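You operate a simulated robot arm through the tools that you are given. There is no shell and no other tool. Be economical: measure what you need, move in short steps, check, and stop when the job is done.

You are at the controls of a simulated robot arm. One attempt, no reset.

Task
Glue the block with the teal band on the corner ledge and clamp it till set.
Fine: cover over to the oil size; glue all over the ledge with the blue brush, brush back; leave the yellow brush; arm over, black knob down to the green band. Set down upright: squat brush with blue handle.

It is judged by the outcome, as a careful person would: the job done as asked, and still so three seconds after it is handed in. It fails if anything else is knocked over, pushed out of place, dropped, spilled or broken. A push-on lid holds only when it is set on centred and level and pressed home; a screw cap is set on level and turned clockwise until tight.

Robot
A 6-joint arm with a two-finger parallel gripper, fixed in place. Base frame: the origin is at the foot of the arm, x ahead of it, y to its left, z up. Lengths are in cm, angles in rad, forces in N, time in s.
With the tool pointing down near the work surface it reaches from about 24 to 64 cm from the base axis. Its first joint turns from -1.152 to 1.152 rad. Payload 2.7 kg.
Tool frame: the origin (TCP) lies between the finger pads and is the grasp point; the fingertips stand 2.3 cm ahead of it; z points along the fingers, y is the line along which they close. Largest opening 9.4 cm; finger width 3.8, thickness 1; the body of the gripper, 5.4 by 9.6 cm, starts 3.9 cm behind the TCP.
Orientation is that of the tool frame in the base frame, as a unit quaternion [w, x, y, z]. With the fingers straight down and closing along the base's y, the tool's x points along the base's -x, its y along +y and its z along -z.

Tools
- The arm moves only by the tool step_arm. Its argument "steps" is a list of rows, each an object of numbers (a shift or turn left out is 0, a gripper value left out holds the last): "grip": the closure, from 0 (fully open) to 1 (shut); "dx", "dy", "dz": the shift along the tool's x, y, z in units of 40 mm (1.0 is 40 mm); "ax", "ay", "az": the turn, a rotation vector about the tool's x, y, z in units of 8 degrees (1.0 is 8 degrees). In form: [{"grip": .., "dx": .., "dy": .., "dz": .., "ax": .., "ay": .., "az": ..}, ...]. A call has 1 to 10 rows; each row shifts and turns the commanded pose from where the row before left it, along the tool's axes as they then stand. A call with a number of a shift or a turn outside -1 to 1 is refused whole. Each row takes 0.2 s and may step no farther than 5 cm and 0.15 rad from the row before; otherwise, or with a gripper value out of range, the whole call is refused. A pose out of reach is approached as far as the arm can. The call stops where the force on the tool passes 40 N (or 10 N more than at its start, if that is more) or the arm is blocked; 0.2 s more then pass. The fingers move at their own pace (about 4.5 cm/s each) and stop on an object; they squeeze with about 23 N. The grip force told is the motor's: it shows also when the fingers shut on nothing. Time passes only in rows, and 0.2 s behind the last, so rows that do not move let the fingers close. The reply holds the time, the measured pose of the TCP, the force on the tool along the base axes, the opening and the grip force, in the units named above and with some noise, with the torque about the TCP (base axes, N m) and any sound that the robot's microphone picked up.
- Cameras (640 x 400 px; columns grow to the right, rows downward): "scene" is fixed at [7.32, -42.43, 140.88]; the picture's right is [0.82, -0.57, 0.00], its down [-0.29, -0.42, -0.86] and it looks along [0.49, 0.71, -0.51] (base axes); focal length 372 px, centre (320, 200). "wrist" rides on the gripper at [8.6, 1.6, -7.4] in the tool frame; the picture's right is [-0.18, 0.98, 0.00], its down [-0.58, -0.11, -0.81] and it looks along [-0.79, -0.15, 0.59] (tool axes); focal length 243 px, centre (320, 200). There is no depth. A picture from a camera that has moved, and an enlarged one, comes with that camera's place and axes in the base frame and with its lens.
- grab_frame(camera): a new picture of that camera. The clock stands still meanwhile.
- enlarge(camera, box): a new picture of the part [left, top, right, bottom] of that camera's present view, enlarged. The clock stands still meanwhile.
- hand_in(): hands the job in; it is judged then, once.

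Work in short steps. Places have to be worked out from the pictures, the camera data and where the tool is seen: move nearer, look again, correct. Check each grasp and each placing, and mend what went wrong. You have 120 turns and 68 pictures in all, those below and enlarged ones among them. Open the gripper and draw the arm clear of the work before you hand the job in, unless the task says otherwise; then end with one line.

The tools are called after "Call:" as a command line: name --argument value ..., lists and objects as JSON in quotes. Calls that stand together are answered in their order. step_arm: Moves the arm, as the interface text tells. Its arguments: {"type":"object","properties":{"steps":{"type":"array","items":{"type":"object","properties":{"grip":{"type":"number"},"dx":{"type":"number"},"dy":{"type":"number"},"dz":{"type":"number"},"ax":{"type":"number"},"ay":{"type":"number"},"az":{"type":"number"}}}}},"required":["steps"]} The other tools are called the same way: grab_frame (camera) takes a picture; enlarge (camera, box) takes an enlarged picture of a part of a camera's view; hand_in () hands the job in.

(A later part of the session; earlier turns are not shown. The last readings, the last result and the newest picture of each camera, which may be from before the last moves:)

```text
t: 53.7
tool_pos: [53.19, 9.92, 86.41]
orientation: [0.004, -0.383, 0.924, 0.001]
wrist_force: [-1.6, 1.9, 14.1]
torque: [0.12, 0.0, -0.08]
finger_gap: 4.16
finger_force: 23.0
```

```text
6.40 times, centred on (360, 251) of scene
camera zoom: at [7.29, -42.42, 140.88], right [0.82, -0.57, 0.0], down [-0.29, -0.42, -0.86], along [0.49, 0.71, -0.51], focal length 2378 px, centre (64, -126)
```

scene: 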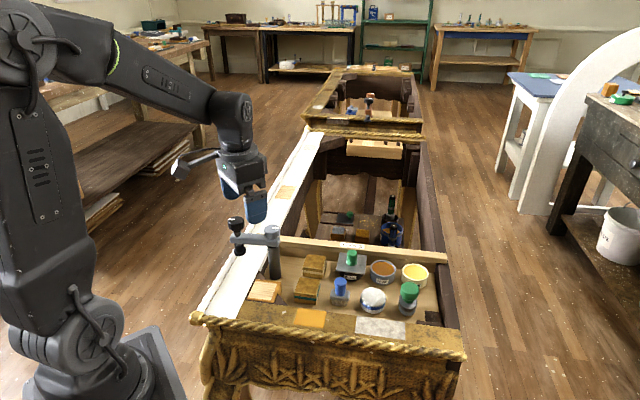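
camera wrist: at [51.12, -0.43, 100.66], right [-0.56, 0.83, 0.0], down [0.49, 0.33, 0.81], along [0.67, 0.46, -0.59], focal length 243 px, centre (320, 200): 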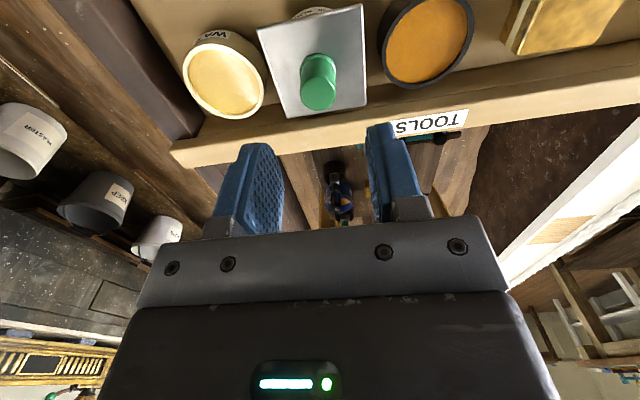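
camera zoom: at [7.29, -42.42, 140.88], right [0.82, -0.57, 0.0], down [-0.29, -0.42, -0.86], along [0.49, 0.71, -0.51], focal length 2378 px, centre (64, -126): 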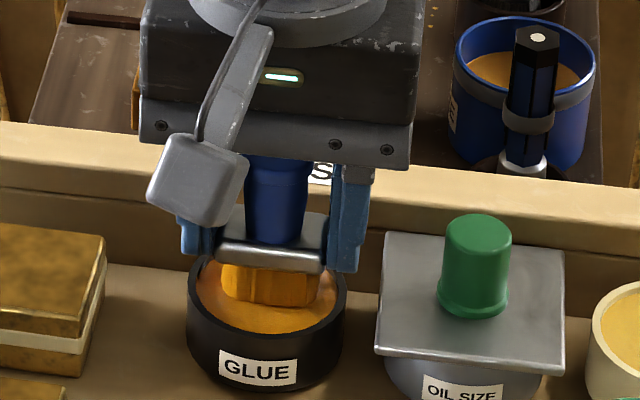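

Bristles are loaded with glue (contact at 14 N). I lift, and carry the brush to hover above the ledge.

Call:
step_arm --steps '[{"dz": -0.3}, {"dz": -0.5}, {"dz": -0.7}, {"dz": -0.7}, {"dx": 0.62, "dy": 0.92}, {"dx": 0.62, "dy": 0.92}, {"dx": 0.62, "dy": 0.92}, {"dx": 0.62, "dy": 0.92}, {"dx": 0.62, "dy": 0.92}, {}]'

Call:
grab_frame --camera "wrist"

Call:
enlarge --camera "scene" --box '[200, 200, 340, 330]'

```text
t: 55.9
tool_pos: [31.18, 13.86, 94.76]
orientation: [0.001, -0.382, 0.924, 0.002]
wrist_force: [-1.1, 0.0, -1.0]
torque: [0.03, 0.03, -0.02]
finger_gap: 4.13
finger_force: 23.0
```

```text
29 pictures are left
camera wrist: at [23.95, 8.82, 102.2], right [-0.56, 0.83, 0.0], down [0.49, 0.33, 0.81], along [0.67, 0.46, -0.59], focal length 243 px, centre (320, 200)
```

wrist: 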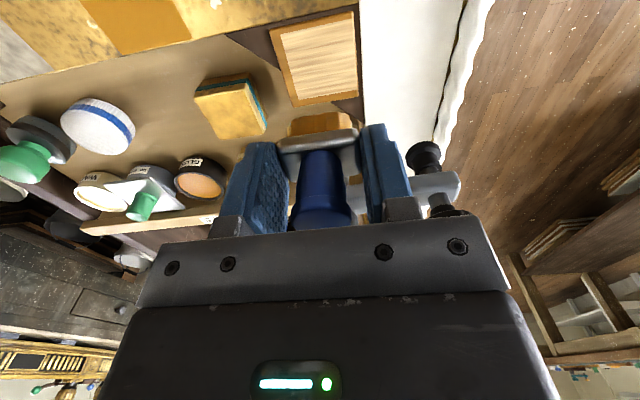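

```text
3.08 times, centred on (270, 265) of scene
camera zoom: at [7.32, -42.43, 140.88], right [0.82, -0.57, 0.0], down [-0.29, -0.42, -0.86], along [0.49, 0.71, -0.51], focal length 1143 px, centre (474, 0)
```

zoom: 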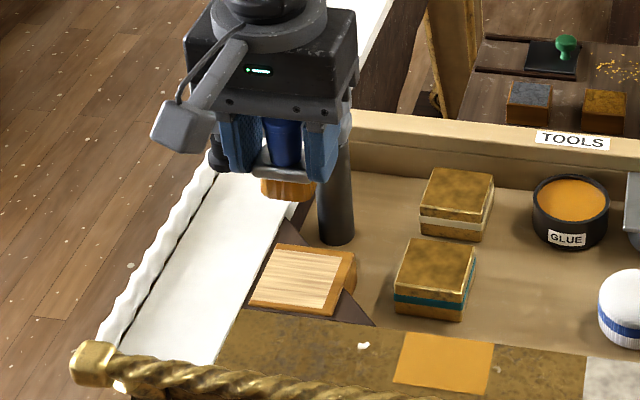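

Ledge refined: centre ≈(31.6,14.2), about 5.6 cm square, top z≈81.9. I go to the first corner and lower to just above contact.

Call:
step_arm --steps '[{"dx": 0.34, "dy": -0.3}, {"dz": 0.9}, {"dz": 0.8}, {"dz": 0.3}, {"dz": 0.08}]'

Call:
enlarge --camera "scene" --box '[220, 235, 320, 310]'

```text
t: 57.1
tool_pos: [31.12, 12.09, 86.75]
orientation: [0.001, -0.381, 0.924, 0.003]
wrist_force: [-0.3, -0.7, 2.5]
torque: [-0.04, -0.06, -0.05]
finger_gap: 4.1
finger_force: 23.0
```

```text
5.33 times, centred on (270, 272) of scene
camera zoom: at [7.31, -42.43, 140.88], right [0.82, -0.57, 0.0], down [-0.29, -0.42, -0.86], along [0.49, 0.71, -0.51], focal length 1981 px, centre (587, -187)
```

zoom: 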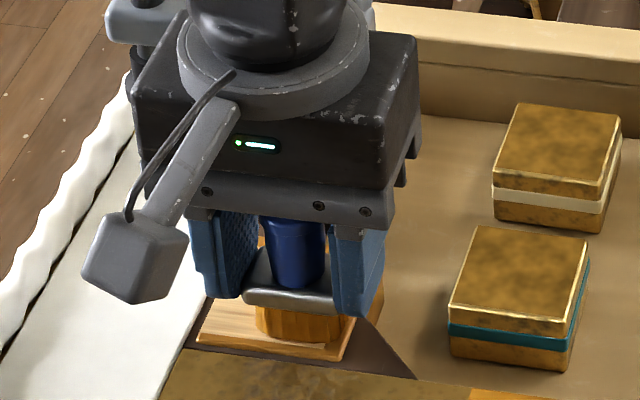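

Just touching at the front right part. I press lightly and make strokes across: along x, shift, and back.

Call:
step_arm --steps '[{"dz": 0.04}, {"dx": -0.24}, {"dx": -0.24}, {"dx": -0.24}, {"dx": -0.24}, {"dx": 0.24}, {"dx": 0.24}, {"dx": 0.24}, {"dx": 0.24}]'

Call:
step_arm --steps '[{"dy": 0.19}, {"dy": 0.19}, {"dy": 0.2}, {"dx": -0.24}, {"dx": -0.24}, {"dx": -0.24}, {"dx": -0.24}]'

Call:
enlarge --camera "scene" --box '[220, 235, 320, 310]'

```text
t: 58.3
tool_pos: [33.41, 14.44, 86.67]
orientation: [-0.003, -0.381, 0.925, 0.001]
wrist_force: [-8.6, -8.5, 10.5]
torque: [0.71, -0.82, 0.07]
finger_gap: 4.12
finger_force: 23.0
stopped in row 6: the force on the tool passed its limit at 47 N (the readings are from after the stop); the commanded pose is now the measured one
```

```text
t: 59.2
tool_pos: [31.67, 16.06, 86.46]
orientation: [-0.008, -0.376, 0.927, 0.001]
wrist_force: [-8.5, -10.2, 11.9]
torque: [0.82, -0.75, -0.28]
finger_gap: 4.14
finger_force: 23.2
stopped in row 4: the force on the tool passed its limit at 54 N (the readings are from after the stop); the commanded pose is now the measured one
```

```text
5.33 times, centred on (270, 272) of scene
camera zoom: at [7.28, -42.45, 140.87], right [0.82, -0.57, 0.0], down [-0.29, -0.42, -0.86], along [0.49, 0.71, -0.51], focal length 1981 px, centre (587, -187)
```

zoom: 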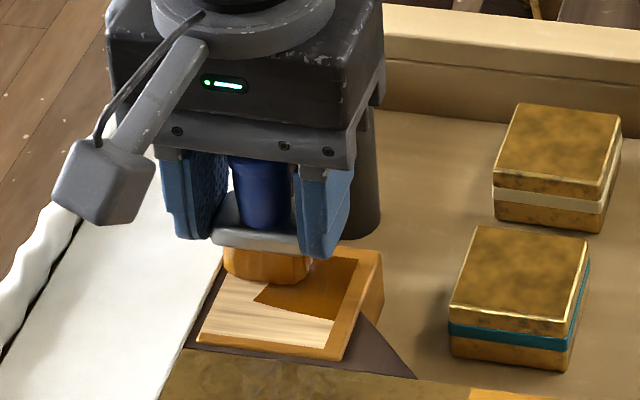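

Something blocks motion beyond diag ≈33.8: the torque suggests contact ~8 cm above the TCP (clamp against the gripper). I back off slightly and look at where the gripper meets the clamp.

Call:
step_arm --steps '[{"dx": 0.08}, {}]'

Call:
enlarge --camera "scene" --box '[190, 180, 330, 310]'

Call:
grab_frame --camera "wrist"

```text
t: 59.8
tool_pos: [31.69, 15.78, 86.55]
orientation: [-0.007, -0.378, 0.926, 0.001]
wrist_force: [1.9, 0.8, 3.2]
torque: [0.04, -0.1, 0.03]
finger_gap: 4.13
finger_force: 23.4
```

```text
3.08 times, centred on (260, 245) of scene
camera zoom: at [7.32, -42.42, 140.88], right [0.82, -0.57, 0.0], down [-0.29, -0.42, -0.86], along [0.49, 0.71, -0.51], focal length 1143 px, centre (505, 62)
```

zoom: 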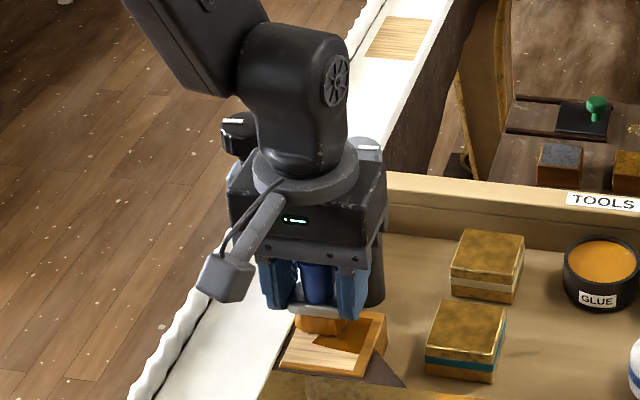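

```text
24 pictures are left
camera wrist: at [24.45, 10.88, 94.02], right [-0.56, 0.83, 0.01], down [0.5, 0.33, 0.8], along [0.66, 0.45, -0.6], focal length 243 px, centre (320, 200)
```

wrist: 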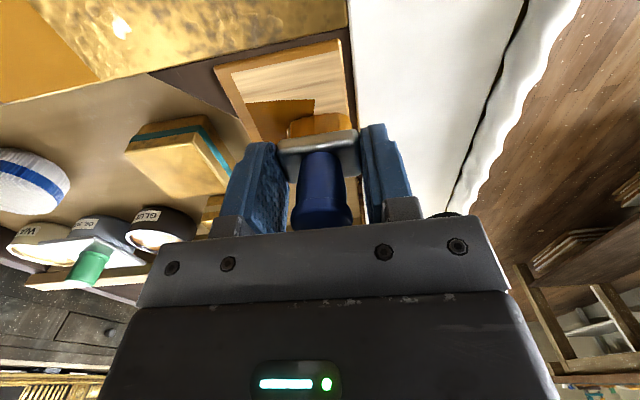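

I see glue laid on the back-right half only; the front wasn't pressed hard enough and the reach limit toward the clamp is TCP diag ≈33.7. Now I press a bit more and stroke the left lane toward the front.

Call:
step_arm --steps '[{"dz": 0.05}, {"dx": 0.15}, {"dx": 0.15}, {"dx": 0.15}, {"dx": 0.15}, {"dx": 0.1}, {"dx": 0.04}]'

Call:
enlarge --camera "scene" --box '[230, 250, 310, 310]'

```text
t: 61.4
tool_pos: [29.4, 13.86, 86.31]
orientation: [-0.008, -0.377, 0.926, 0.002]
wrist_force: [4.4, 2.9, 12.3]
torque: [0.2, -0.32, -0.01]
finger_gap: 4.13
finger_force: 23.1
```

```text
6.67 times, centred on (270, 280) of scene
camera zoom: at [7.31, -42.42, 140.88], right [0.82, -0.57, 0.0], down [-0.29, -0.42, -0.86], along [0.49, 0.71, -0.51], focal length 2477 px, centre (653, -333)
```

zoom: 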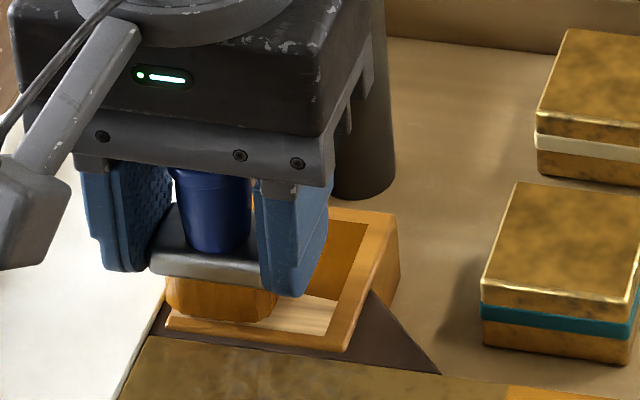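

Good 12 N pressure. Shift to the right lane, then stroke toward the back up to the limit.

Call:
step_arm --steps '[{"dy": -0.14}, {"dy": -0.14}, {"dy": -0.14}, {"dy": -0.14}, {"dx": -0.15}, {"dx": -0.15}, {"dx": -0.15}, {"dx": -0.15}, {"dx": -0.15}]'

Call:
step_arm --steps '[{"dy": 0.14}, {"dy": 0.14}, {"dy": 0.14}, {"dy": 0.14}, {"dz": -0.3}, {"dx": 0.5, "dz": -0.5}, {"dx": 0.5, "dz": -0.5}]'

Call:
enlarge --camera "scene" --box '[230, 250, 310, 310]'

```text
t: 63.4
tool_pos: [33.2, 14.26, 86.22]
orientation: [-0.008, -0.378, 0.926, 0.002]
wrist_force: [0.0, -0.6, -0.6]
torque: [0.02, 0.0, 0.02]
finger_gap: 4.12
finger_force: 23.0
```

```text
t: 65.0
tool_pos: [28.76, 13.09, 91.6]
orientation: [-0.008, -0.378, 0.926, 0.001]
wrist_force: [-1.1, -0.6, -1.3]
torque: [0.04, -0.03, -0.03]
finger_gap: 4.12
finger_force: 23.2
```

```text
6.67 times, centred on (270, 280) of scene
camera zoom: at [7.32, -42.42, 140.88], right [0.82, -0.57, 0.0], down [-0.29, -0.42, -0.86], along [0.49, 0.71, -0.51], focal length 2477 px, centre (653, -333)
```

zoom: 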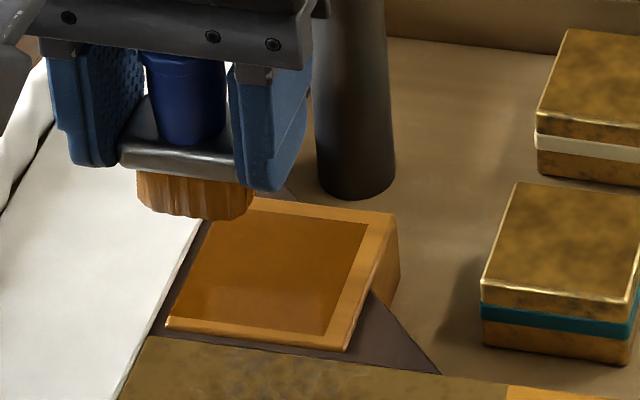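

The visible ledge is fully coated; the back-left corner is hidden for now. I lift and carry the brush back over its place, then check the ledge.

Call:
step_arm --steps '[{"dz": -0.6, "ay": -0.1, "ax": 0.057}, {"dx": -0.3, "dy": -1.12}, {"dx": -0.3, "dy": -1.12}, {"dx": -0.3, "dy": -1.12}, {"dx": -0.3, "dy": -1.12}, {}]'

Call:
enlarge --camera "scene" --box '[220, 230, 380, 330]'

```text
refused: -1.12 is not a number from -1 to 1
```

```text
4.00 times, centred on (300, 280) of scene
camera zoom: at [7.32, -42.42, 140.88], right [0.82, -0.57, 0.0], down [-0.29, -0.42, -0.86], along [0.49, 0.71, -0.51], focal length 1486 px, centre (400, -120)
```

zoom: 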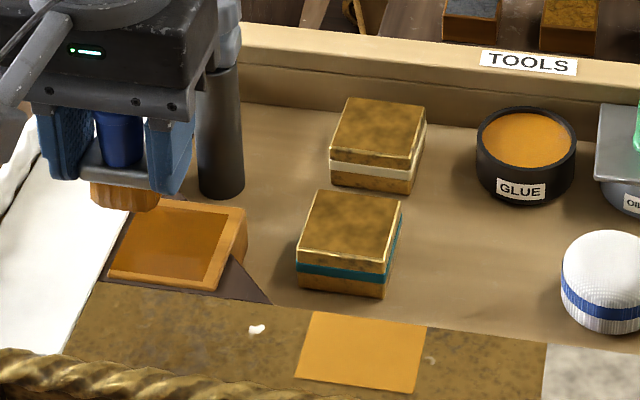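

One shift was out of range; I split it into five rows.

Call:
step_arm --steps '[{"dz": -0.6, "ay": -0.1, "ax": 0.057}, {"dx": -0.24, "dy": -0.9}, {"dx": -0.24, "dy": -0.9}, {"dx": -0.24, "dy": -0.9}, {"dx": -0.24, "dy": -0.9}, {"dx": -0.24, "dy": -0.9}, {}]'

Call:
enlarge --camera "scene" --box '[220, 230, 380, 330]'

```text
t: 66.6
tool_pos: [44.92, 3.47, 93.97]
orientation: [0.0, -0.378, 0.926, 0.0]
wrist_force: [-0.4, 0.4, -0.8]
torque: [0.01, -0.02, 0.01]
finger_gap: 4.12
finger_force: 22.9
```

```text
4.00 times, centred on (300, 280) of scene
camera zoom: at [7.32, -42.43, 140.88], right [0.82, -0.57, 0.0], down [-0.29, -0.42, -0.86], along [0.49, 0.71, -0.51], focal length 1486 px, centre (400, -120)
```

zoom: 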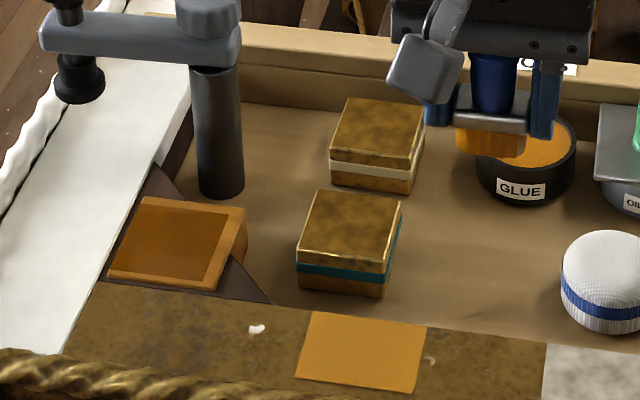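

The whole ledge is coated. Now I set the brush down at its original spot, lowering until contact.

Call:
step_arm --steps '[{"dx": -0.02, "dy": 0.06}, {"dz": 0.9}, {"dz": 0.9}, {"dz": 0.55}, {"dz": 0.05}, {"dz": 0.03}]'

```text
t: 68.0
tool_pos: [44.89, 3.82, 84.29]
orientation: [0.0, -0.378, 0.926, 0.0]
wrist_force: [-0.6, 0.2, 0.0]
torque: [0.02, 0.01, -0.01]
finger_gap: 4.14
finger_force: 22.8
```

Call:
step_arm --steps '[{"dz": 0.05}, {"dz": 0.03}, {}]'

```text
t: 68.8
tool_pos: [44.68, 3.78, 83.95]
orientation: [-0.001, -0.377, 0.926, 0.0]
wrist_force: [0.3, -0.7, -0.3]
torque: [0.0, 0.0, 0.01]
finger_gap: 4.09
finger_force: 22.9
```

No contact yet; I keep lowering in small steps.

Call:
step_arm --steps '[{"dz": 0.03}, {"dz": 0.03}, {}]'

Call:
enlarge --camera "scene" --box '[300, 240, 390, 310]'

```text
t: 69.6
tool_pos: [44.65, 3.88, 83.59]
orientation: [0.0, -0.378, 0.926, 0.0]
wrist_force: [0.4, -0.3, 0.4]
torque: [-0.03, 0.0, 0.01]
finger_gap: 4.12
finger_force: 23.3
```

```text
5.71 times, centred on (345, 275) of scene
camera zoom: at [7.32, -42.43, 140.88], right [0.82, -0.57, 0.0], down [-0.29, -0.42, -0.86], along [0.49, 0.71, -0.51], focal length 2123 px, centre (177, -229)
```

zoom: 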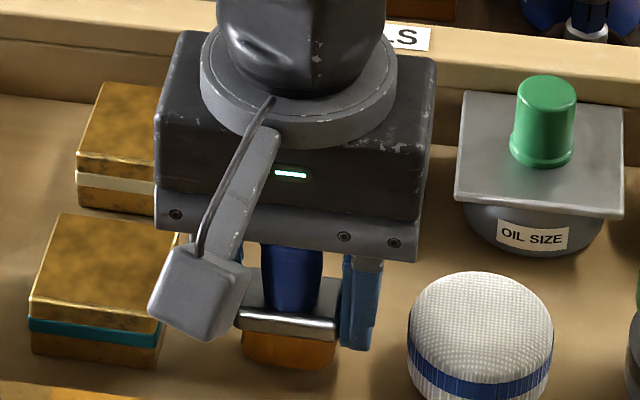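

Call:
step_arm --steps '[{"dz": 0.03}, {"dz": 0.03}, {"dz": 0.03}, {}]'

```text
t: 70.6
tool_pos: [44.78, 3.72, 83.27]
orientation: [0.0, -0.377, 0.926, 0.001]
wrist_force: [0.2, 0.5, 0.0]
torque: [-0.02, 0.04, 0.0]
finger_gap: 4.1
finger_force: 22.5
```

Call:
step_arm --steps '[{"dz": 0.02}, {"dz": 0.02}, {"dz": 0.02}, {}]'

```text
t: 71.6
tool_pos: [44.87, 3.77, 83.23]
orientation: [0.001, -0.378, 0.926, -0.001]
wrist_force: [-0.5, -3.5, 15.3]
torque: [-0.23, 0.17, 0.03]
finger_gap: 4.11
finger_force: 22.9
```

Contact (15 N). I ease off slightly, open, and rise.

Call:
step_arm --steps '[{"dz": -0.02}, {"grip": 0.45}, {}, {"dz": -0.3}, {"dz": -0.8}, {"dz": -0.9}, {}]'

Call:
grab_frame --camera "wrist"

```text
t: 73.2
tool_pos: [44.82, 3.69, 91.16]
orientation: [0.0, -0.378, 0.926, 0.001]
wrist_force: [-0.8, 0.6, -0.1]
torque: [-0.02, -0.01, 0.02]
finger_gap: 5.16
finger_force: 0.1
```

```text
18 pictures are left
camera wrist: at [37.53, -1.26, 98.58], right [-0.56, 0.83, 0.0], down [0.49, 0.33, 0.81], along [0.67, 0.45, -0.59], focal length 243 px, centre (320, 200)
```

wrist: 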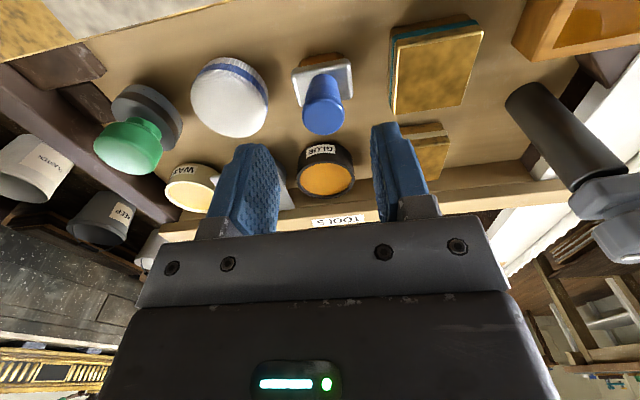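

Brush stands upright in its place. Teal block centre ≈(40.3,10.05), 5.2 cm square at 45°. I move over it with a 7.4 cm opening and descend.

Call:
step_arm --steps '[{"dx": -0.16, "dy": 0.96, "grip": 0.21}, {"dx": -0.165, "dy": 0.96, "az": -0.08}, {"dz": 0.9}, {"dz": 0.9}, {}]'

Call:
grab_frame --camera "wrist"

```text
t: 74.4
tool_pos: [40.41, 10.31, 83.97]
orientation: [0.0, -0.383, 0.924, 0.0]
wrist_force: [0.2, -0.2, 0.5]
torque: [0.0, 0.01, 0.01]
finger_gap: 7.44
finger_force: 0.0
```

```text
17 pictures are left
camera wrist: at [33.22, 5.3, 91.39], right [-0.57, 0.82, 0.0], down [0.49, 0.33, 0.81], along [0.67, 0.46, -0.59], focal length 243 px, centre (320, 200)
```

wrist: 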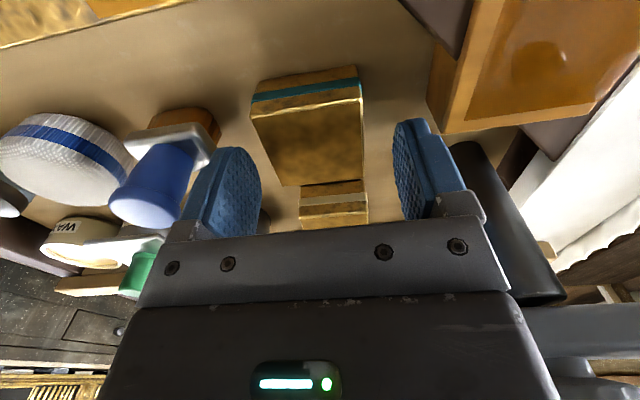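

Fingers flank the block with clearance. I descend and grip.

Call:
step_arm --steps '[{"dz": 0.3}, {"dz": 0.25}, {}, {"grip": 1}, {}, {}, {}, {}]'

Call:
step_arm --steps '[{"dz": -0.1}, {"dz": -0.4}, {"dz": -0.9}, {"dz": -0.9}, {}]'

Call:
grab_frame --camera "wrist"

```text
t: 76.2
tool_pos: [40.34, 10.12, 81.87]
orientation: [0.0, -0.382, 0.924, 0.0]
wrist_force: [0.7, -0.6, 0.4]
torque: [0.0, -0.01, 0.02]
finger_gap: 4.95
finger_force: 23.8
```

```text
t: 77.4
tool_pos: [40.4, 10.08, 91.02]
orientation: [0.0, -0.383, 0.924, 0.0]
wrist_force: [0.0, 0.0, -1.6]
torque: [-0.04, 0.02, -0.01]
finger_gap: 4.93
finger_force: 22.8
```

```text
16 pictures are left
camera wrist: at [33.17, 5.12, 98.41], right [-0.57, 0.82, 0.0], down [0.49, 0.33, 0.81], along [0.66, 0.46, -0.59], focal length 243 px, centre (320, 200)
```

wrist: 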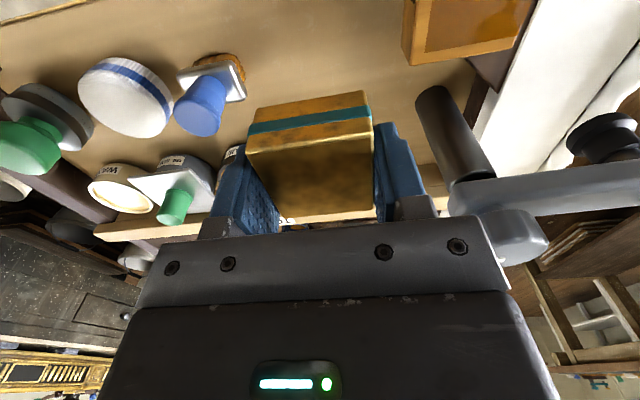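

Block is held level (4.94 cm). Target ≈(31.46,14.21), block bottom ≈2.75 below TCP. I move first away from the clamp (x), then over the ledge.

Call:
step_arm --steps '[{"dx": 0.85}, {"dy": 0.77}, {"dy": 0.77}, {"dy": 0.77}, {}]'

Call:
step_arm --steps '[{"dz": 0.5}, {"dz": 0.5}, {"dz": 0.25}, {}]'

Call:
enlarge --camera "scene" --box '[220, 235, 320, 310]'

Call:
grab_frame --camera "wrist"

```text
t: 78.6
tool_pos: [31.3, 14.43, 90.89]
orientation: [0.0, -0.383, 0.924, 0.0]
wrist_force: [-0.1, 0.3, 0.4]
torque: [0.0, -0.01, -0.05]
finger_gap: 4.94
finger_force: 23.1
```

```text
t: 79.6
tool_pos: [31.39, 14.32, 85.85]
orientation: [-0.001, -0.382, 0.924, 0.0]
wrist_force: [-0.5, -0.3, -1.2]
torque: [0.03, -0.01, 0.0]
finger_gap: 4.94
finger_force: 23.1
```

```text
5.33 times, centred on (270, 272) of scene
camera zoom: at [7.32, -42.42, 140.88], right [0.82, -0.57, 0.0], down [-0.29, -0.42, -0.86], along [0.49, 0.71, -0.51], focal length 1981 px, centre (587, -187)
```

zoom: 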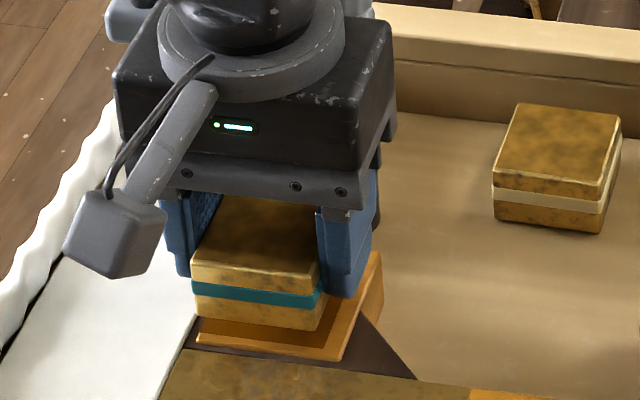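

```text
14 pictures are left
camera wrist: at [24.14, 9.35, 93.27], right [-0.57, 0.82, 0.0], down [0.49, 0.33, 0.81], along [0.67, 0.46, -0.59], focal length 243 px, centre (320, 200)
```

wrist: 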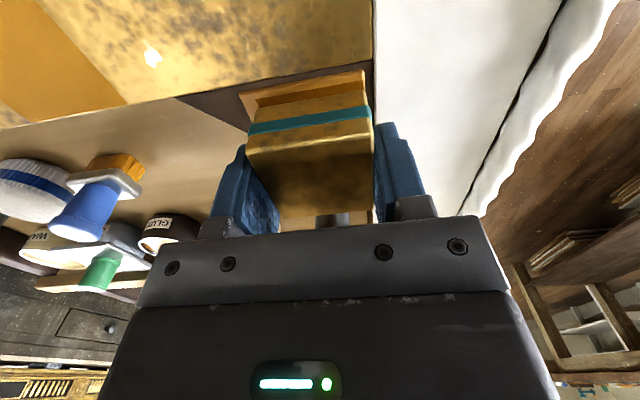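

Hovering ~1.2 cm above; block is the same size as the coated area. It needs ≈0.2 cm back and 0.15 cm right; then I lower to contact.

Call:
step_arm --steps '[{"dx": -0.05, "dy": -0.04}, {"dz": 0.15}, {"dz": 0.1}, {"dz": 0.03}, {"dz": 0.03}]'

Call:
enlarge --camera "scene" --box '[220, 235, 320, 310]'

```text
t: 80.8
tool_pos: [31.57, 14.36, 84.75]
orientation: [0.001, -0.384, 0.924, 0.0]
wrist_force: [-1.6, -6.8, 15.6]
torque: [-0.06, 0.03, -0.02]
finger_gap: 4.98
finger_force: 22.9
```

```text
5.33 times, centred on (270, 272) of scene
camera zoom: at [7.3, -42.45, 140.87], right [0.82, -0.57, 0.0], down [-0.29, -0.42, -0.86], along [0.49, 0.71, -0.51], focal length 1981 px, centre (587, -187)
```

zoom: 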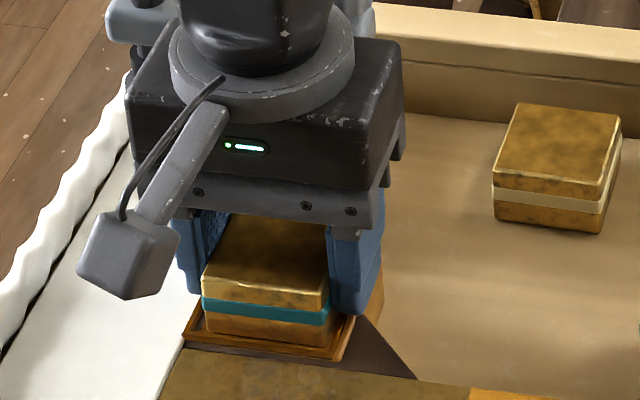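

Block is seated on the glue (15 N contact), well centred on the ledge. I release gently and rise.

Call:
step_arm --steps '[{"dz": -0.01}, {"grip": 0.36}, {}, {"dz": -0.3}, {"dz": -0.6}, {"dz": -0.9}, {"dz": -0.9}, {"dx": 0.9}]'

Call:
enlarge --camera "scene" --box '[200, 210, 320, 310]'

```text
t: 82.6
tool_pos: [29.24, 11.91, 95.7]
orientation: [0.0, -0.383, 0.924, 0.0]
wrist_force: [-0.6, 0.3, 0.3]
torque: [0.04, -0.02, 0.0]
finger_gap: 6.02
finger_force: 0.0
```

```text
4.00 times, centred on (260, 260) of scene
camera zoom: at [7.32, -42.42, 140.88], right [0.82, -0.57, 0.0], down [-0.29, -0.42, -0.86], along [0.49, 0.71, -0.51], focal length 1486 px, centre (560, -40)
```

zoom: 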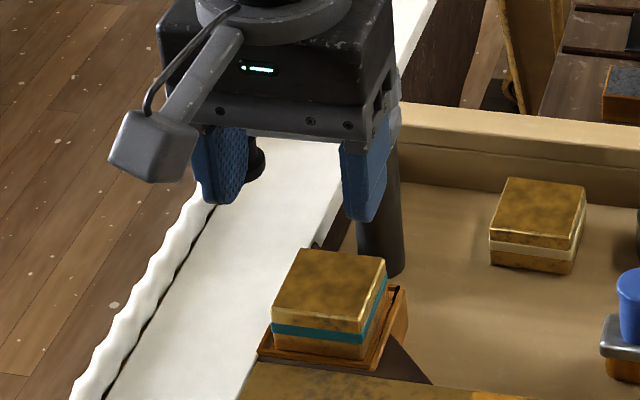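

Block sits squarely. Next, the clamp arm: I will push the bar with closed fingers from its outer side, going over the clamp at z 98 to ≈(37.1,26).

Call:
step_arm --steps '[{"dz": -0.65, "grip": 1}, {"dx": -0.776, "dy": 0.22}, {"dx": -0.776, "dy": 0.22}, {"dx": -0.776, "dy": 0.22}, {"dx": -0.776, "dy": 0.22}, {"dx": -0.776, "dy": 0.22}, {}]'

Call:
enlarge --camera "scene" --box '[190, 180, 330, 300]'

```text
t: 84.2
tool_pos: [37.03, 25.72, 98.2]
orientation: [0.001, -0.383, 0.924, 0.0]
wrist_force: [0.2, 0.3, 0.3]
torque: [0.02, -0.01, -0.01]
finger_gap: 0.0
finger_force: 22.6
```

```text
3.33 times, centred on (260, 240) of scene
camera zoom: at [7.32, -42.42, 140.88], right [0.82, -0.57, 0.0], down [-0.29, -0.42, -0.86], along [0.49, 0.71, -0.51], focal length 1238 px, centre (520, 67)
```

zoom: 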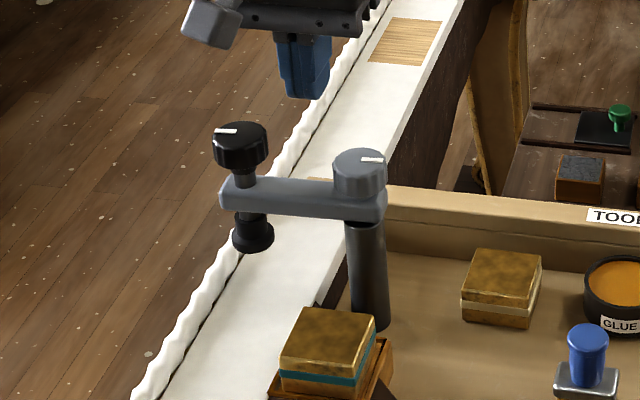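

Bar spans roughly z 88–90.3. I lower the closed fingers to TCP z≈91.1 outside the bar, then begin the arc slowly.

Call:
step_arm --steps '[{"dz": 0.8}, {"dz": 0.8}, {"dz": 0.17}, {}, {"dx": 0.16}, {"dx": 0.1}]'

```text
t: 85.6
tool_pos: [36.21, 25.03, 91.01]
orientation: [0.0, -0.383, 0.924, 0.0]
wrist_force: [1.7, 0.2, 3.7]
torque: [0.03, 0.23, 0.02]
finger_gap: 0.03
finger_force: 23.2
```

Light contact. I follow the arc to about half way (bar at 180°).

Call:
step_arm --steps '[{"dx": 0.157, "dy": 0.13}, {"dx": 0.157, "dy": 0.13}, {"dx": 0.19, "dy": 0.007}, {"dx": 0.19, "dy": 0.007}, {"dx": 0.19, "dy": 0.007}]'

Call:
enlarge --camera "scene" --box '[200, 200, 310, 300]'

```text
t: 86.8
tool_pos: [32.84, 23.43, 91.04]
orientation: [0.0, -0.383, 0.924, 0.0]
wrist_force: [-0.1, 0.4, -0.2]
torque: [0.0, 0.02, -0.01]
finger_gap: 0.0
finger_force: 23.5
```

```text
4.00 times, centred on (255, 250) of scene
camera zoom: at [7.32, -42.42, 140.88], right [0.82, -0.57, 0.0], down [-0.29, -0.42, -0.86], along [0.49, 0.71, -0.51], focal length 1486 px, centre (580, 0)
```

zoom: 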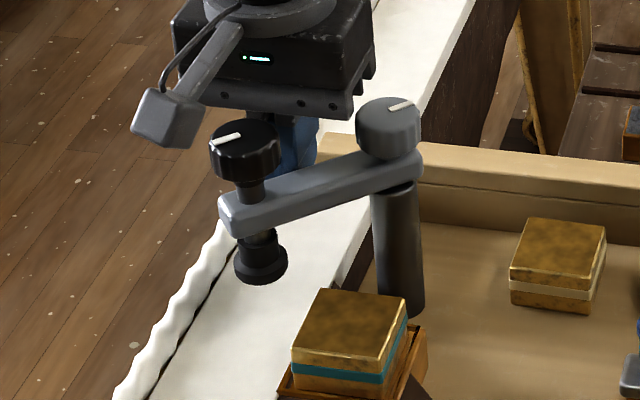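

Works easily with almost no force. I continue in small steps toward the block, watching force in case the foot meets the block.

Call:
step_arm --steps '[{"dx": 0.096, "dy": -0.052}, {"dx": 0.096, "dy": -0.052}, {"dx": 0.096, "dy": -0.052}]'

Call:
enlarge --camera "scene" --box '[220, 230, 300, 300]'

```text
t: 87.6
tool_pos: [32.55, 22.2, 91.15]
orientation: [0.0, -0.382, 0.924, 0.0]
wrist_force: [-0.2, 2.0, 0.7]
torque: [-0.01, 0.04, 0.0]
finger_gap: 0.0
finger_force: 23.3
```

```text
5.71 times, centred on (260, 265) of scene
camera zoom: at [7.32, -42.42, 140.88], right [0.82, -0.57, 0.0], down [-0.29, -0.42, -0.86], along [0.49, 0.71, -0.51], focal length 2123 px, centre (663, -171)
```

zoom: 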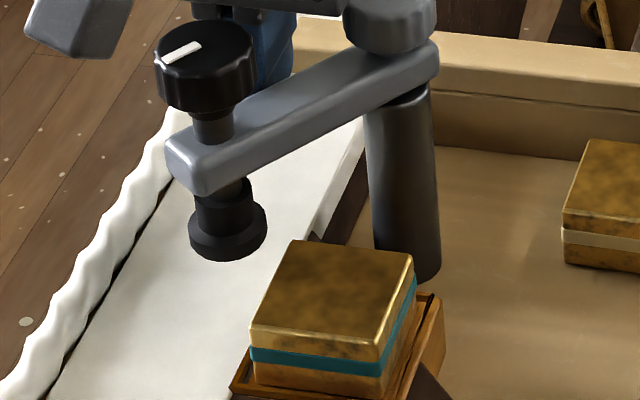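

Foot bottom estimated 85.2 vs block top ≈84.7 — likely clears. I continue in very small steps and watch force.

Call:
step_arm --steps '[{"dx": 0.05, "dy": -0.03}, {"dx": 0.05, "dy": -0.03}, {"dx": 0.05, "dy": -0.03}]'

Call:
step_arm --steps '[{"dx": 0.05, "dy": -0.03}, {"dx": 0.05, "dy": -0.03}, {"dx": 0.05, "dy": -0.04}]'

Call:
enlarge --camera "scene" --box '[220, 230, 300, 300]'

```text
t: 88.4
tool_pos: [32.4, 21.55, 90.99]
orientation: [0.0, -0.383, 0.924, 0.0]
wrist_force: [0.3, 0.8, -0.4]
torque: [0.02, 0.02, -0.02]
finger_gap: 0.02
finger_force: 23.0
```

```text
t: 89.2
tool_pos: [32.3, 20.78, 91.06]
orientation: [0.0, -0.384, 0.924, 0.0]
wrist_force: [0.1, 0.5, 0.8]
torque: [-0.01, 0.01, 0.04]
finger_gap: 0.0
finger_force: 22.8
```

```text
5.71 times, centred on (260, 265) of scene
camera zoom: at [7.32, -42.42, 140.88], right [0.82, -0.57, 0.0], down [-0.29, -0.42, -0.86], along [0.49, 0.71, -0.51], focal length 2123 px, centre (663, -171)
```

zoom: 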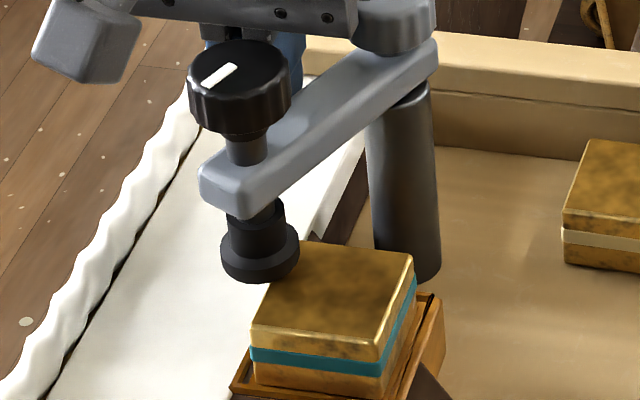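

The foot is reaching over the block edge with no force. Continue.

Call:
step_arm --steps '[{"dx": 0.064, "dy": -0.081}, {"dx": 0.064, "dy": -0.081}]'

Call:
step_arm --steps '[{"dx": 0.064, "dy": -0.081}, {"dx": 0.064, "dy": -0.081}, {"dx": 0.064, "dy": -0.081}, {"dx": 0.064, "dy": -0.081}]'

Call:
enlarge --camera "scene" --box '[220, 230, 300, 300]'

```text
t: 89.8
tool_pos: [32.4, 19.91, 91.08]
orientation: [-0.001, -0.383, 0.924, 0.0]
wrist_force: [-0.3, 0.5, -1.5]
torque: [0.0, -0.01, 0.02]
finger_gap: 0.03
finger_force: 23.0
```

```text
t: 90.8
tool_pos: [32.44, 18.5, 91.06]
orientation: [-0.001, -0.382, 0.924, 0.0]
wrist_force: [1.7, 2.4, 3.1]
torque: [-0.12, 0.04, 0.06]
finger_gap: 0.0
finger_force: 23.4
```

```text
5.71 times, centred on (260, 265) of scene
camera zoom: at [7.32, -42.42, 140.88], right [0.82, -0.57, 0.0], down [-0.29, -0.42, -0.86], along [0.49, 0.71, -0.51], focal length 2123 px, centre (663, -171)
```

zoom: 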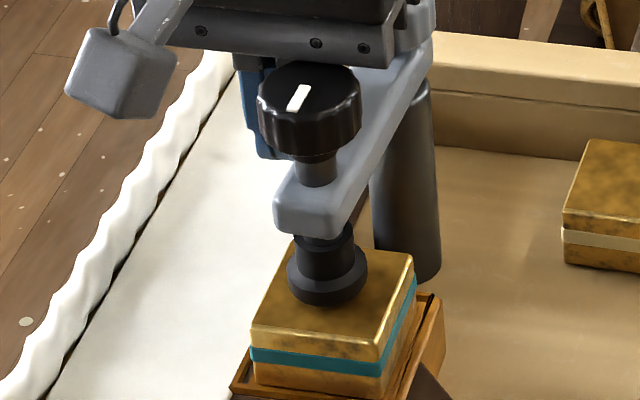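

The foot is over the block, ~0.3 cm short of centre. I nudge a bit more, retreat, and rise.

Call:
step_arm --steps '[{"dy": -0.05}, {}, {"dy": 0.2}, {"dy": 0.2}, {"dz": -1, "grip": 0.3}, {"dz": -1}, {}]'

Call:
grab_frame --camera "wrist"

```text
t: 92.4
tool_pos: [31.49, 19.33, 99.16]
orientation: [-0.002, -0.383, 0.924, 0.0]
wrist_force: [0.4, 1.0, -0.1]
torque: [0.0, 0.0, 0.01]
finger_gap: 6.59
finger_force: 0.1
```

```text
6 pictures are left
camera wrist: at [24.2, 14.4, 106.55], right [-0.57, 0.82, 0.0], down [0.49, 0.33, 0.81], along [0.66, 0.46, -0.59], focal length 243 px, centre (320, 200)
```

wrist: 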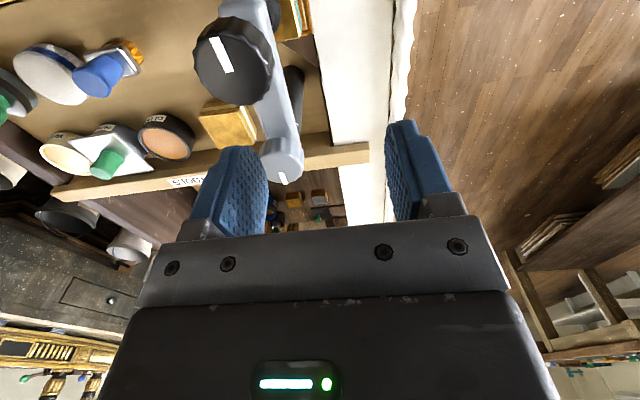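

Knob centre ≈(31.3,14.05), aligned with the block in the closing direction. I move over it and descend around the knob, then close.

Call:
step_arm --steps '[{"dx": 0.48, "dy": -0.45}, {"dx": 0.48, "dy": -0.45}, {}, {"dz": 0.6}, {"dz": 0.5}, {}, {"grip": 1}, {}, {}, {}]'

```text
t: 94.6
tool_pos: [31.24, 14.16, 94.66]
orientation: [0.0, -0.383, 0.924, 0.0]
wrist_force: [-7.1, 7.7, -1.5]
torque: [-0.14, -0.16, 0.02]
finger_gap: 3.49
finger_force: 44.7
```

Gripped the knob (3.5 cm). I test a clockwise turn of ~20°.

Call:
step_arm --steps '[{"az": 0.8}, {"az": 0.8}, {"az": 0.8}]'

```text
t: 95.4
tool_pos: [31.35, 14.19, 94.68]
orientation: [0.0, -0.223, 0.975, -0.001]
wrist_force: [-11.9, 13.0, -7.8]
torque: [0.16, -0.56, 0.03]
finger_gap: 3.49
finger_force: 45.2
```

It turns freely and pulls downward — a screw. I continue clockwise, following down and easing the side load.

Call:
step_arm --steps '[{"az": 0.9, "dz": 0.03, "dy": 0.03}, {"az": 0.9, "dz": 0.02}, {"az": 0.9, "dz": 0.02}, {"az": 0.9, "dz": 0.02}, {"az": 0.9, "dz": 0.02}, {"az": 0.9, "dz": 0.02}]'

```text
t: 96.8
tool_pos: [31.36, 14.18, 94.31]
orientation: [0.002, 0.152, 0.988, 0.002]
wrist_force: [-9.6, -1.1, 31.0]
torque: [-0.3, 0.08, -0.04]
finger_gap: 3.52
finger_force: 44.7
```

Pushed down too far ahead of the thread (31 N). I ease up and keep turning.

Call:
step_arm --steps '[{"dz": -0.07}, {}]'

Call:
step_arm --steps '[{"az": 0.9}, {"az": 0.9}, {"az": 0.9}, {"az": 0.9}, {"az": 0.9}]'

Call:
enlarge --camera "scene" --box '[220, 220, 300, 300]'

```text
t: 97.4
tool_pos: [31.42, 14.25, 94.28]
orientation: [0.001, 0.151, 0.989, -0.001]
wrist_force: [1.1, 0.5, -7.2]
torque: [0.01, -1.24, -0.05]
finger_gap: 3.49
finger_force: 45.0
```

```text
t: 98.6
tool_pos: [31.29, 14.27, 94.41]
orientation: [0.0, 0.45, 0.893, -0.001]
wrist_force: [8.2, 7.7, -32.4]
torque: [0.2, -0.23, 0.04]
finger_gap: 3.48
finger_force: 45.0
```

```text
5.00 times, centred on (260, 260) of scene
camera zoom: at [7.37, -42.39, 140.89], right [0.82, -0.57, 0.0], down [-0.29, -0.42, -0.86], along [0.49, 0.71, -0.51], focal length 1858 px, centre (620, -100)
```

zoom: 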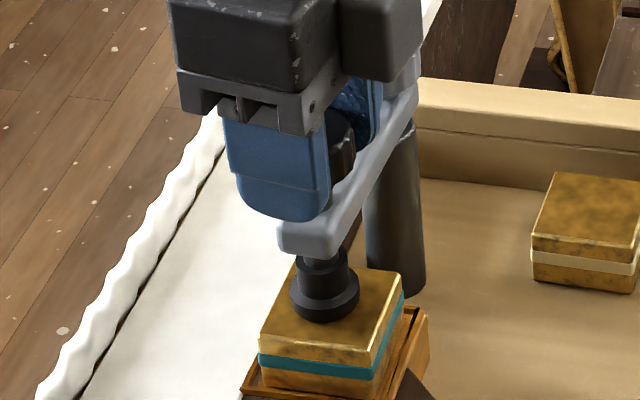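

The foot is nearly on the block. I follow down to relieve the pull, and continue turning.

Call:
step_arm --steps '[{"dz": 0.06}, {}]'

Call:
step_arm --steps '[{"az": 0.9, "dz": 0.02}, {"az": 0.9, "dz": 0.02}, {"az": 0.9, "dz": 0.02}]'

```text
t: 99.2
tool_pos: [31.34, 14.12, 94.28]
orientation: [0.0, 0.449, 0.893, 0.0]
wrist_force: [-0.8, -0.2, 0.9]
torque: [0.19, 0.66, -0.04]
finger_gap: 3.49
finger_force: 44.2
```

```text
t: 100.0
tool_pos: [31.32, 14.06, 94.06]
orientation: [0.001, 0.609, 0.793, 0.0]
wrist_force: [-10.1, -1.7, 31.6]
torque: [-0.08, 0.39, -0.05]
finger_gap: 3.51
finger_force: 45.3
```

Thread is finer than I assumed (~1.1–1.3 cm/turn). I ease up and keep turning with a smaller follow.

Call:
step_arm --steps '[{"dz": -0.04}, {"az": 0.9, "dz": 0.006}, {"az": 0.9, "dz": 0.006}, {"az": 0.9, "dz": 0.006}, {"az": 0.9, "dz": 0.006}, {"az": 0.9, "dz": 0.006}]'

```text
t: 101.4
tool_pos: [31.29, 14.1, 93.93]
orientation: [0.0, 0.824, 0.566, -0.001]
wrist_force: [3.3, -0.4, 2.7]
torque: [0.62, -0.48, -0.02]
finger_gap: 3.5
finger_force: 45.2
```

Call:
step_arm --steps '[{"az": 0.9, "dz": 0.006}, {"az": 0.9, "dz": 0.006}, {"az": 0.9, "dz": 0.006}, {"az": 0.9, "dz": 0.006}, {"az": 0.9, "dz": 0.006}, {"az": 0.9, "dz": 0.006}]'

Call:
enlarge --camera "scene" --box '[220, 220, 300, 300]'

```text
t: 102.5
tool_pos: [31.34, 13.98, 93.88]
orientation: [-0.007, 0.945, 0.328, -0.003]
wrist_force: [-10.4, 15.9, 1.6]
torque: [-0.3, 0.12, -0.01]
finger_gap: 3.54
finger_force: 44.4
out of reach, approached as far as the arm can: row 5
stopped in row 5: the force on the tool passed its limit at 63 N (the readings are from after the stop); the commanded pose is now the measured one
```

```text
5.00 times, centred on (260, 260) of scene
camera zoom: at [7.29, -42.38, 140.89], right [0.82, -0.57, 0.0], down [-0.29, -0.42, -0.86], along [0.49, 0.71, -0.51], focal length 1858 px, centre (620, -100)
```

zoom: 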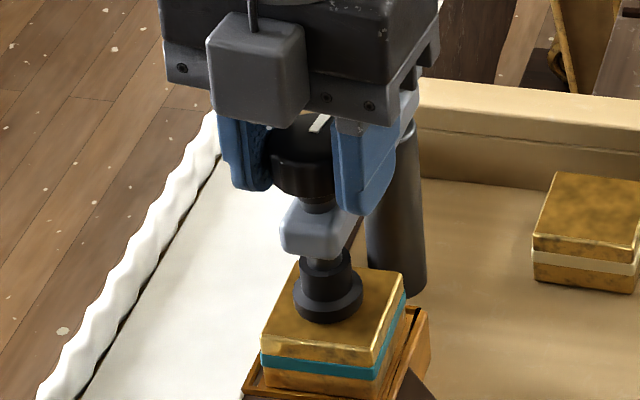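

I hit the wrist's turning limit after ~187°. The foot is on or nearly on the block. I open, rise, and rewind the wrist for another bite.

Call:
step_arm --steps '[{"grip": 0.4}, {}, {"dz": -0.7}, {"az": -0.93}, {"az": -0.93}, {"az": -0.93}, {"az": -0.93}, {"az": -0.93}, {"az": -0.93}, {"az": -0.93}]'

Call:
step_arm --steps '[{"az": -0.93}, {"az": -0.93}, {"az": -0.93}, {"az": -0.93}, {"az": -0.93}, {"az": -0.93}, {"az": -0.93}, {"az": -0.93}, {"az": -0.93}, {"az": -0.93}]'

Call:
step_arm --steps '[{"az": -0.93}, {"az": -0.93}, {"az": -0.93}, {"az": -0.93}, {"az": -0.93}, {"az": -0.93}, {}]'

Call:
enlarge --camera "scene" --box '[230, 230, 290, 290]'

```text
t: 104.7
tool_pos: [31.38, 13.94, 96.69]
orientation: [-0.007, 0.705, 0.709, 0.001]
wrist_force: [-0.2, -0.5, 0.6]
torque: [-0.01, -0.04, 0.0]
finger_gap: 5.64
finger_force: 0.2
```

```text
t: 106.9
tool_pos: [31.55, 13.93, 96.65]
orientation: [-0.006, 0.132, 0.991, 0.006]
wrist_force: [-0.1, 0.0, -0.9]
torque: [-0.01, -0.01, 0.01]
finger_gap: 5.65
finger_force: 0.1
```

```text
t: 108.5
tool_pos: [31.41, 13.83, 96.6]
orientation: [-0.003, -0.255, 0.967, 0.008]
wrist_force: [0.4, 1.1, 0.8]
torque: [-0.02, 0.03, 0.0]
finger_gap: 5.66
finger_force: 0.1
```

```text
6.67 times, centred on (260, 260) of scene
camera zoom: at [7.32, -42.43, 140.88], right [0.82, -0.57, 0.0], down [-0.29, -0.42, -0.86], along [0.49, 0.71, -0.51], focal length 2477 px, centre (720, -200)
```

zoom: 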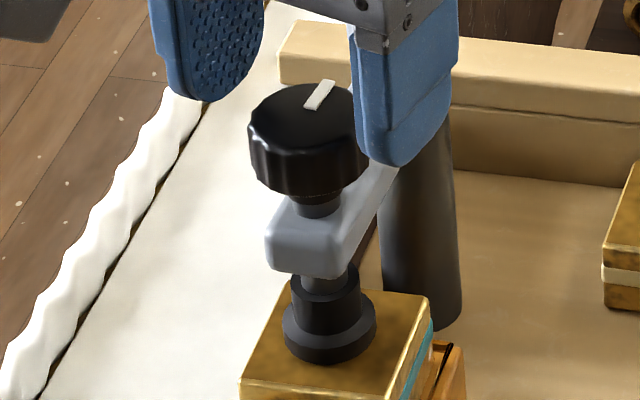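

Pointer turned a half turn and the knob dropped ~0.5 cm; foot is right at the block top. I regrip and turn further, watching torque.

Call:
step_arm --steps '[{"ax": 0.12, "dx": -0.013, "dy": 0.064}, {"dz": 0.4}, {"dz": 0.23}, {"grip": 1}, {}, {}, {}, {"az": 0.9, "dz": 0.005}, {"az": 0.9, "dz": 0.005}, {"az": 0.9, "dz": 0.005}]'

Call:
step_arm --steps '[{"az": 0.9, "dz": 0.005}, {"az": 0.9, "dz": 0.005}, {"az": 0.9, "dz": 0.005}, {"az": 0.9, "dz": 0.005}]'

```text
t: 110.7
tool_pos: [31.39, 14.24, 93.99]
orientation: [-0.001, -0.066, 0.998, -0.002]
wrist_force: [-9.7, 9.3, -0.7]
torque: [0.4, 0.03, 0.06]
finger_gap: 3.44
finger_force: 44.3
```

```text
t: 111.7
tool_pos: [31.39, 14.21, 93.89]
orientation: [0.0, 0.184, 0.983, -0.002]
wrist_force: [-11.3, 6.6, -1.1]
torque: [0.58, 0.77, -0.01]
finger_gap: 3.44
finger_force: 45.0
```

Call:
step_arm --steps '[{"az": 0.9, "dz": 0.006}, {"az": 0.9, "dz": 0.006}, {"az": 0.9, "dz": 0.006}, {"az": 0.9, "dz": 0.006}, {"az": 0.9, "dz": 0.006}, {"az": 0.9, "dz": 0.006}]'

Call:
enlarge --camera "scene" --box '[230, 230, 290, 290]'

```text
t: 113.1
tool_pos: [31.34, 14.18, 93.85]
orientation: [0.001, 0.533, 0.846, 0.0]
wrist_force: [-1.5, -3.6, 3.5]
torque: [-0.45, -0.14, 0.02]
finger_gap: 3.47
finger_force: 44.7
```

```text
6.67 times, centred on (260, 260) of scene
camera zoom: at [7.31, -42.44, 140.87], right [0.82, -0.57, 0.0], down [-0.29, -0.42, -0.86], along [0.49, 0.71, -0.51], focal length 2477 px, centre (720, -200)
```

zoom: 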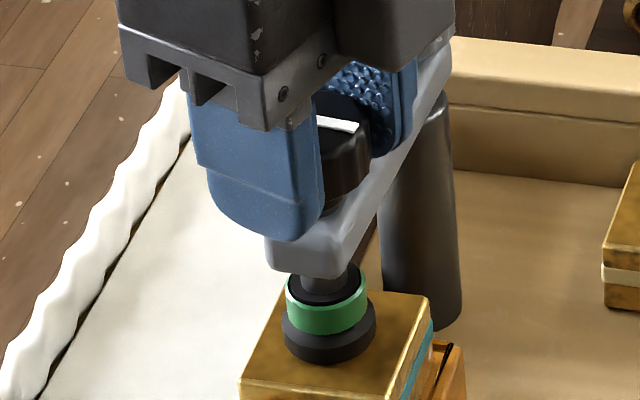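

The green band now shows on the clamp foot — the right setting. I release, rise and draw clear, letting some time pass.

Call:
step_arm --steps '[{"grip": 0.4}, {}, {}, {"dz": -0.7}, {"dz": -1}, {"dz": -1}, {"dz": -1}, {}, {}, {}]'

Call:
step_arm --steps '[{"dz": -1}, {}, {}, {}, {}, {}, {}, {}, {}, {}]'

Call:
enlarge --camera "scene" --box '[210, 210, 450, 340]'

```text
t: 115.3
tool_pos: [31.48, 14.31, 108.7]
orientation: [0.0, 0.533, 0.846, -0.001]
wrist_force: [0.3, -0.7, 0.0]
torque: [0.01, 0.03, -0.02]
finger_gap: 5.61
finger_force: 0.1
```

```text
t: 117.5
tool_pos: [31.38, 14.15, 112.88]
orientation: [0.0, 0.533, 0.846, -0.001]
wrist_force: [0.2, 0.2, 0.3]
torque: [-0.06, -0.01, 0.01]
finger_gap: 5.65
finger_force: 0.1
```

```text
2.67 times, centred on (330, 275) of scene
camera zoom: at [7.32, -42.43, 140.88], right [0.82, -0.57, 0.0], down [-0.29, -0.42, -0.86], along [0.49, 0.71, -0.51], focal length 991 px, centre (293, 0)
```

zoom: 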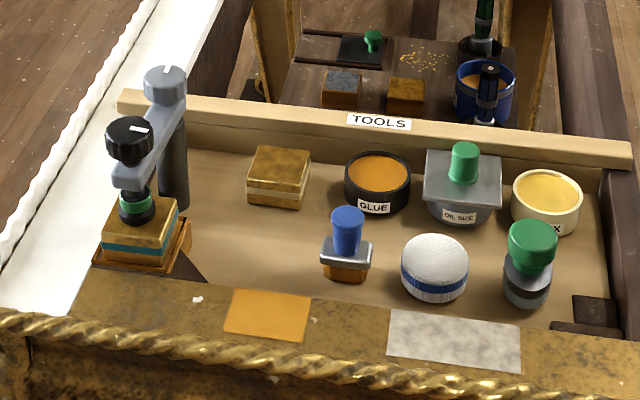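

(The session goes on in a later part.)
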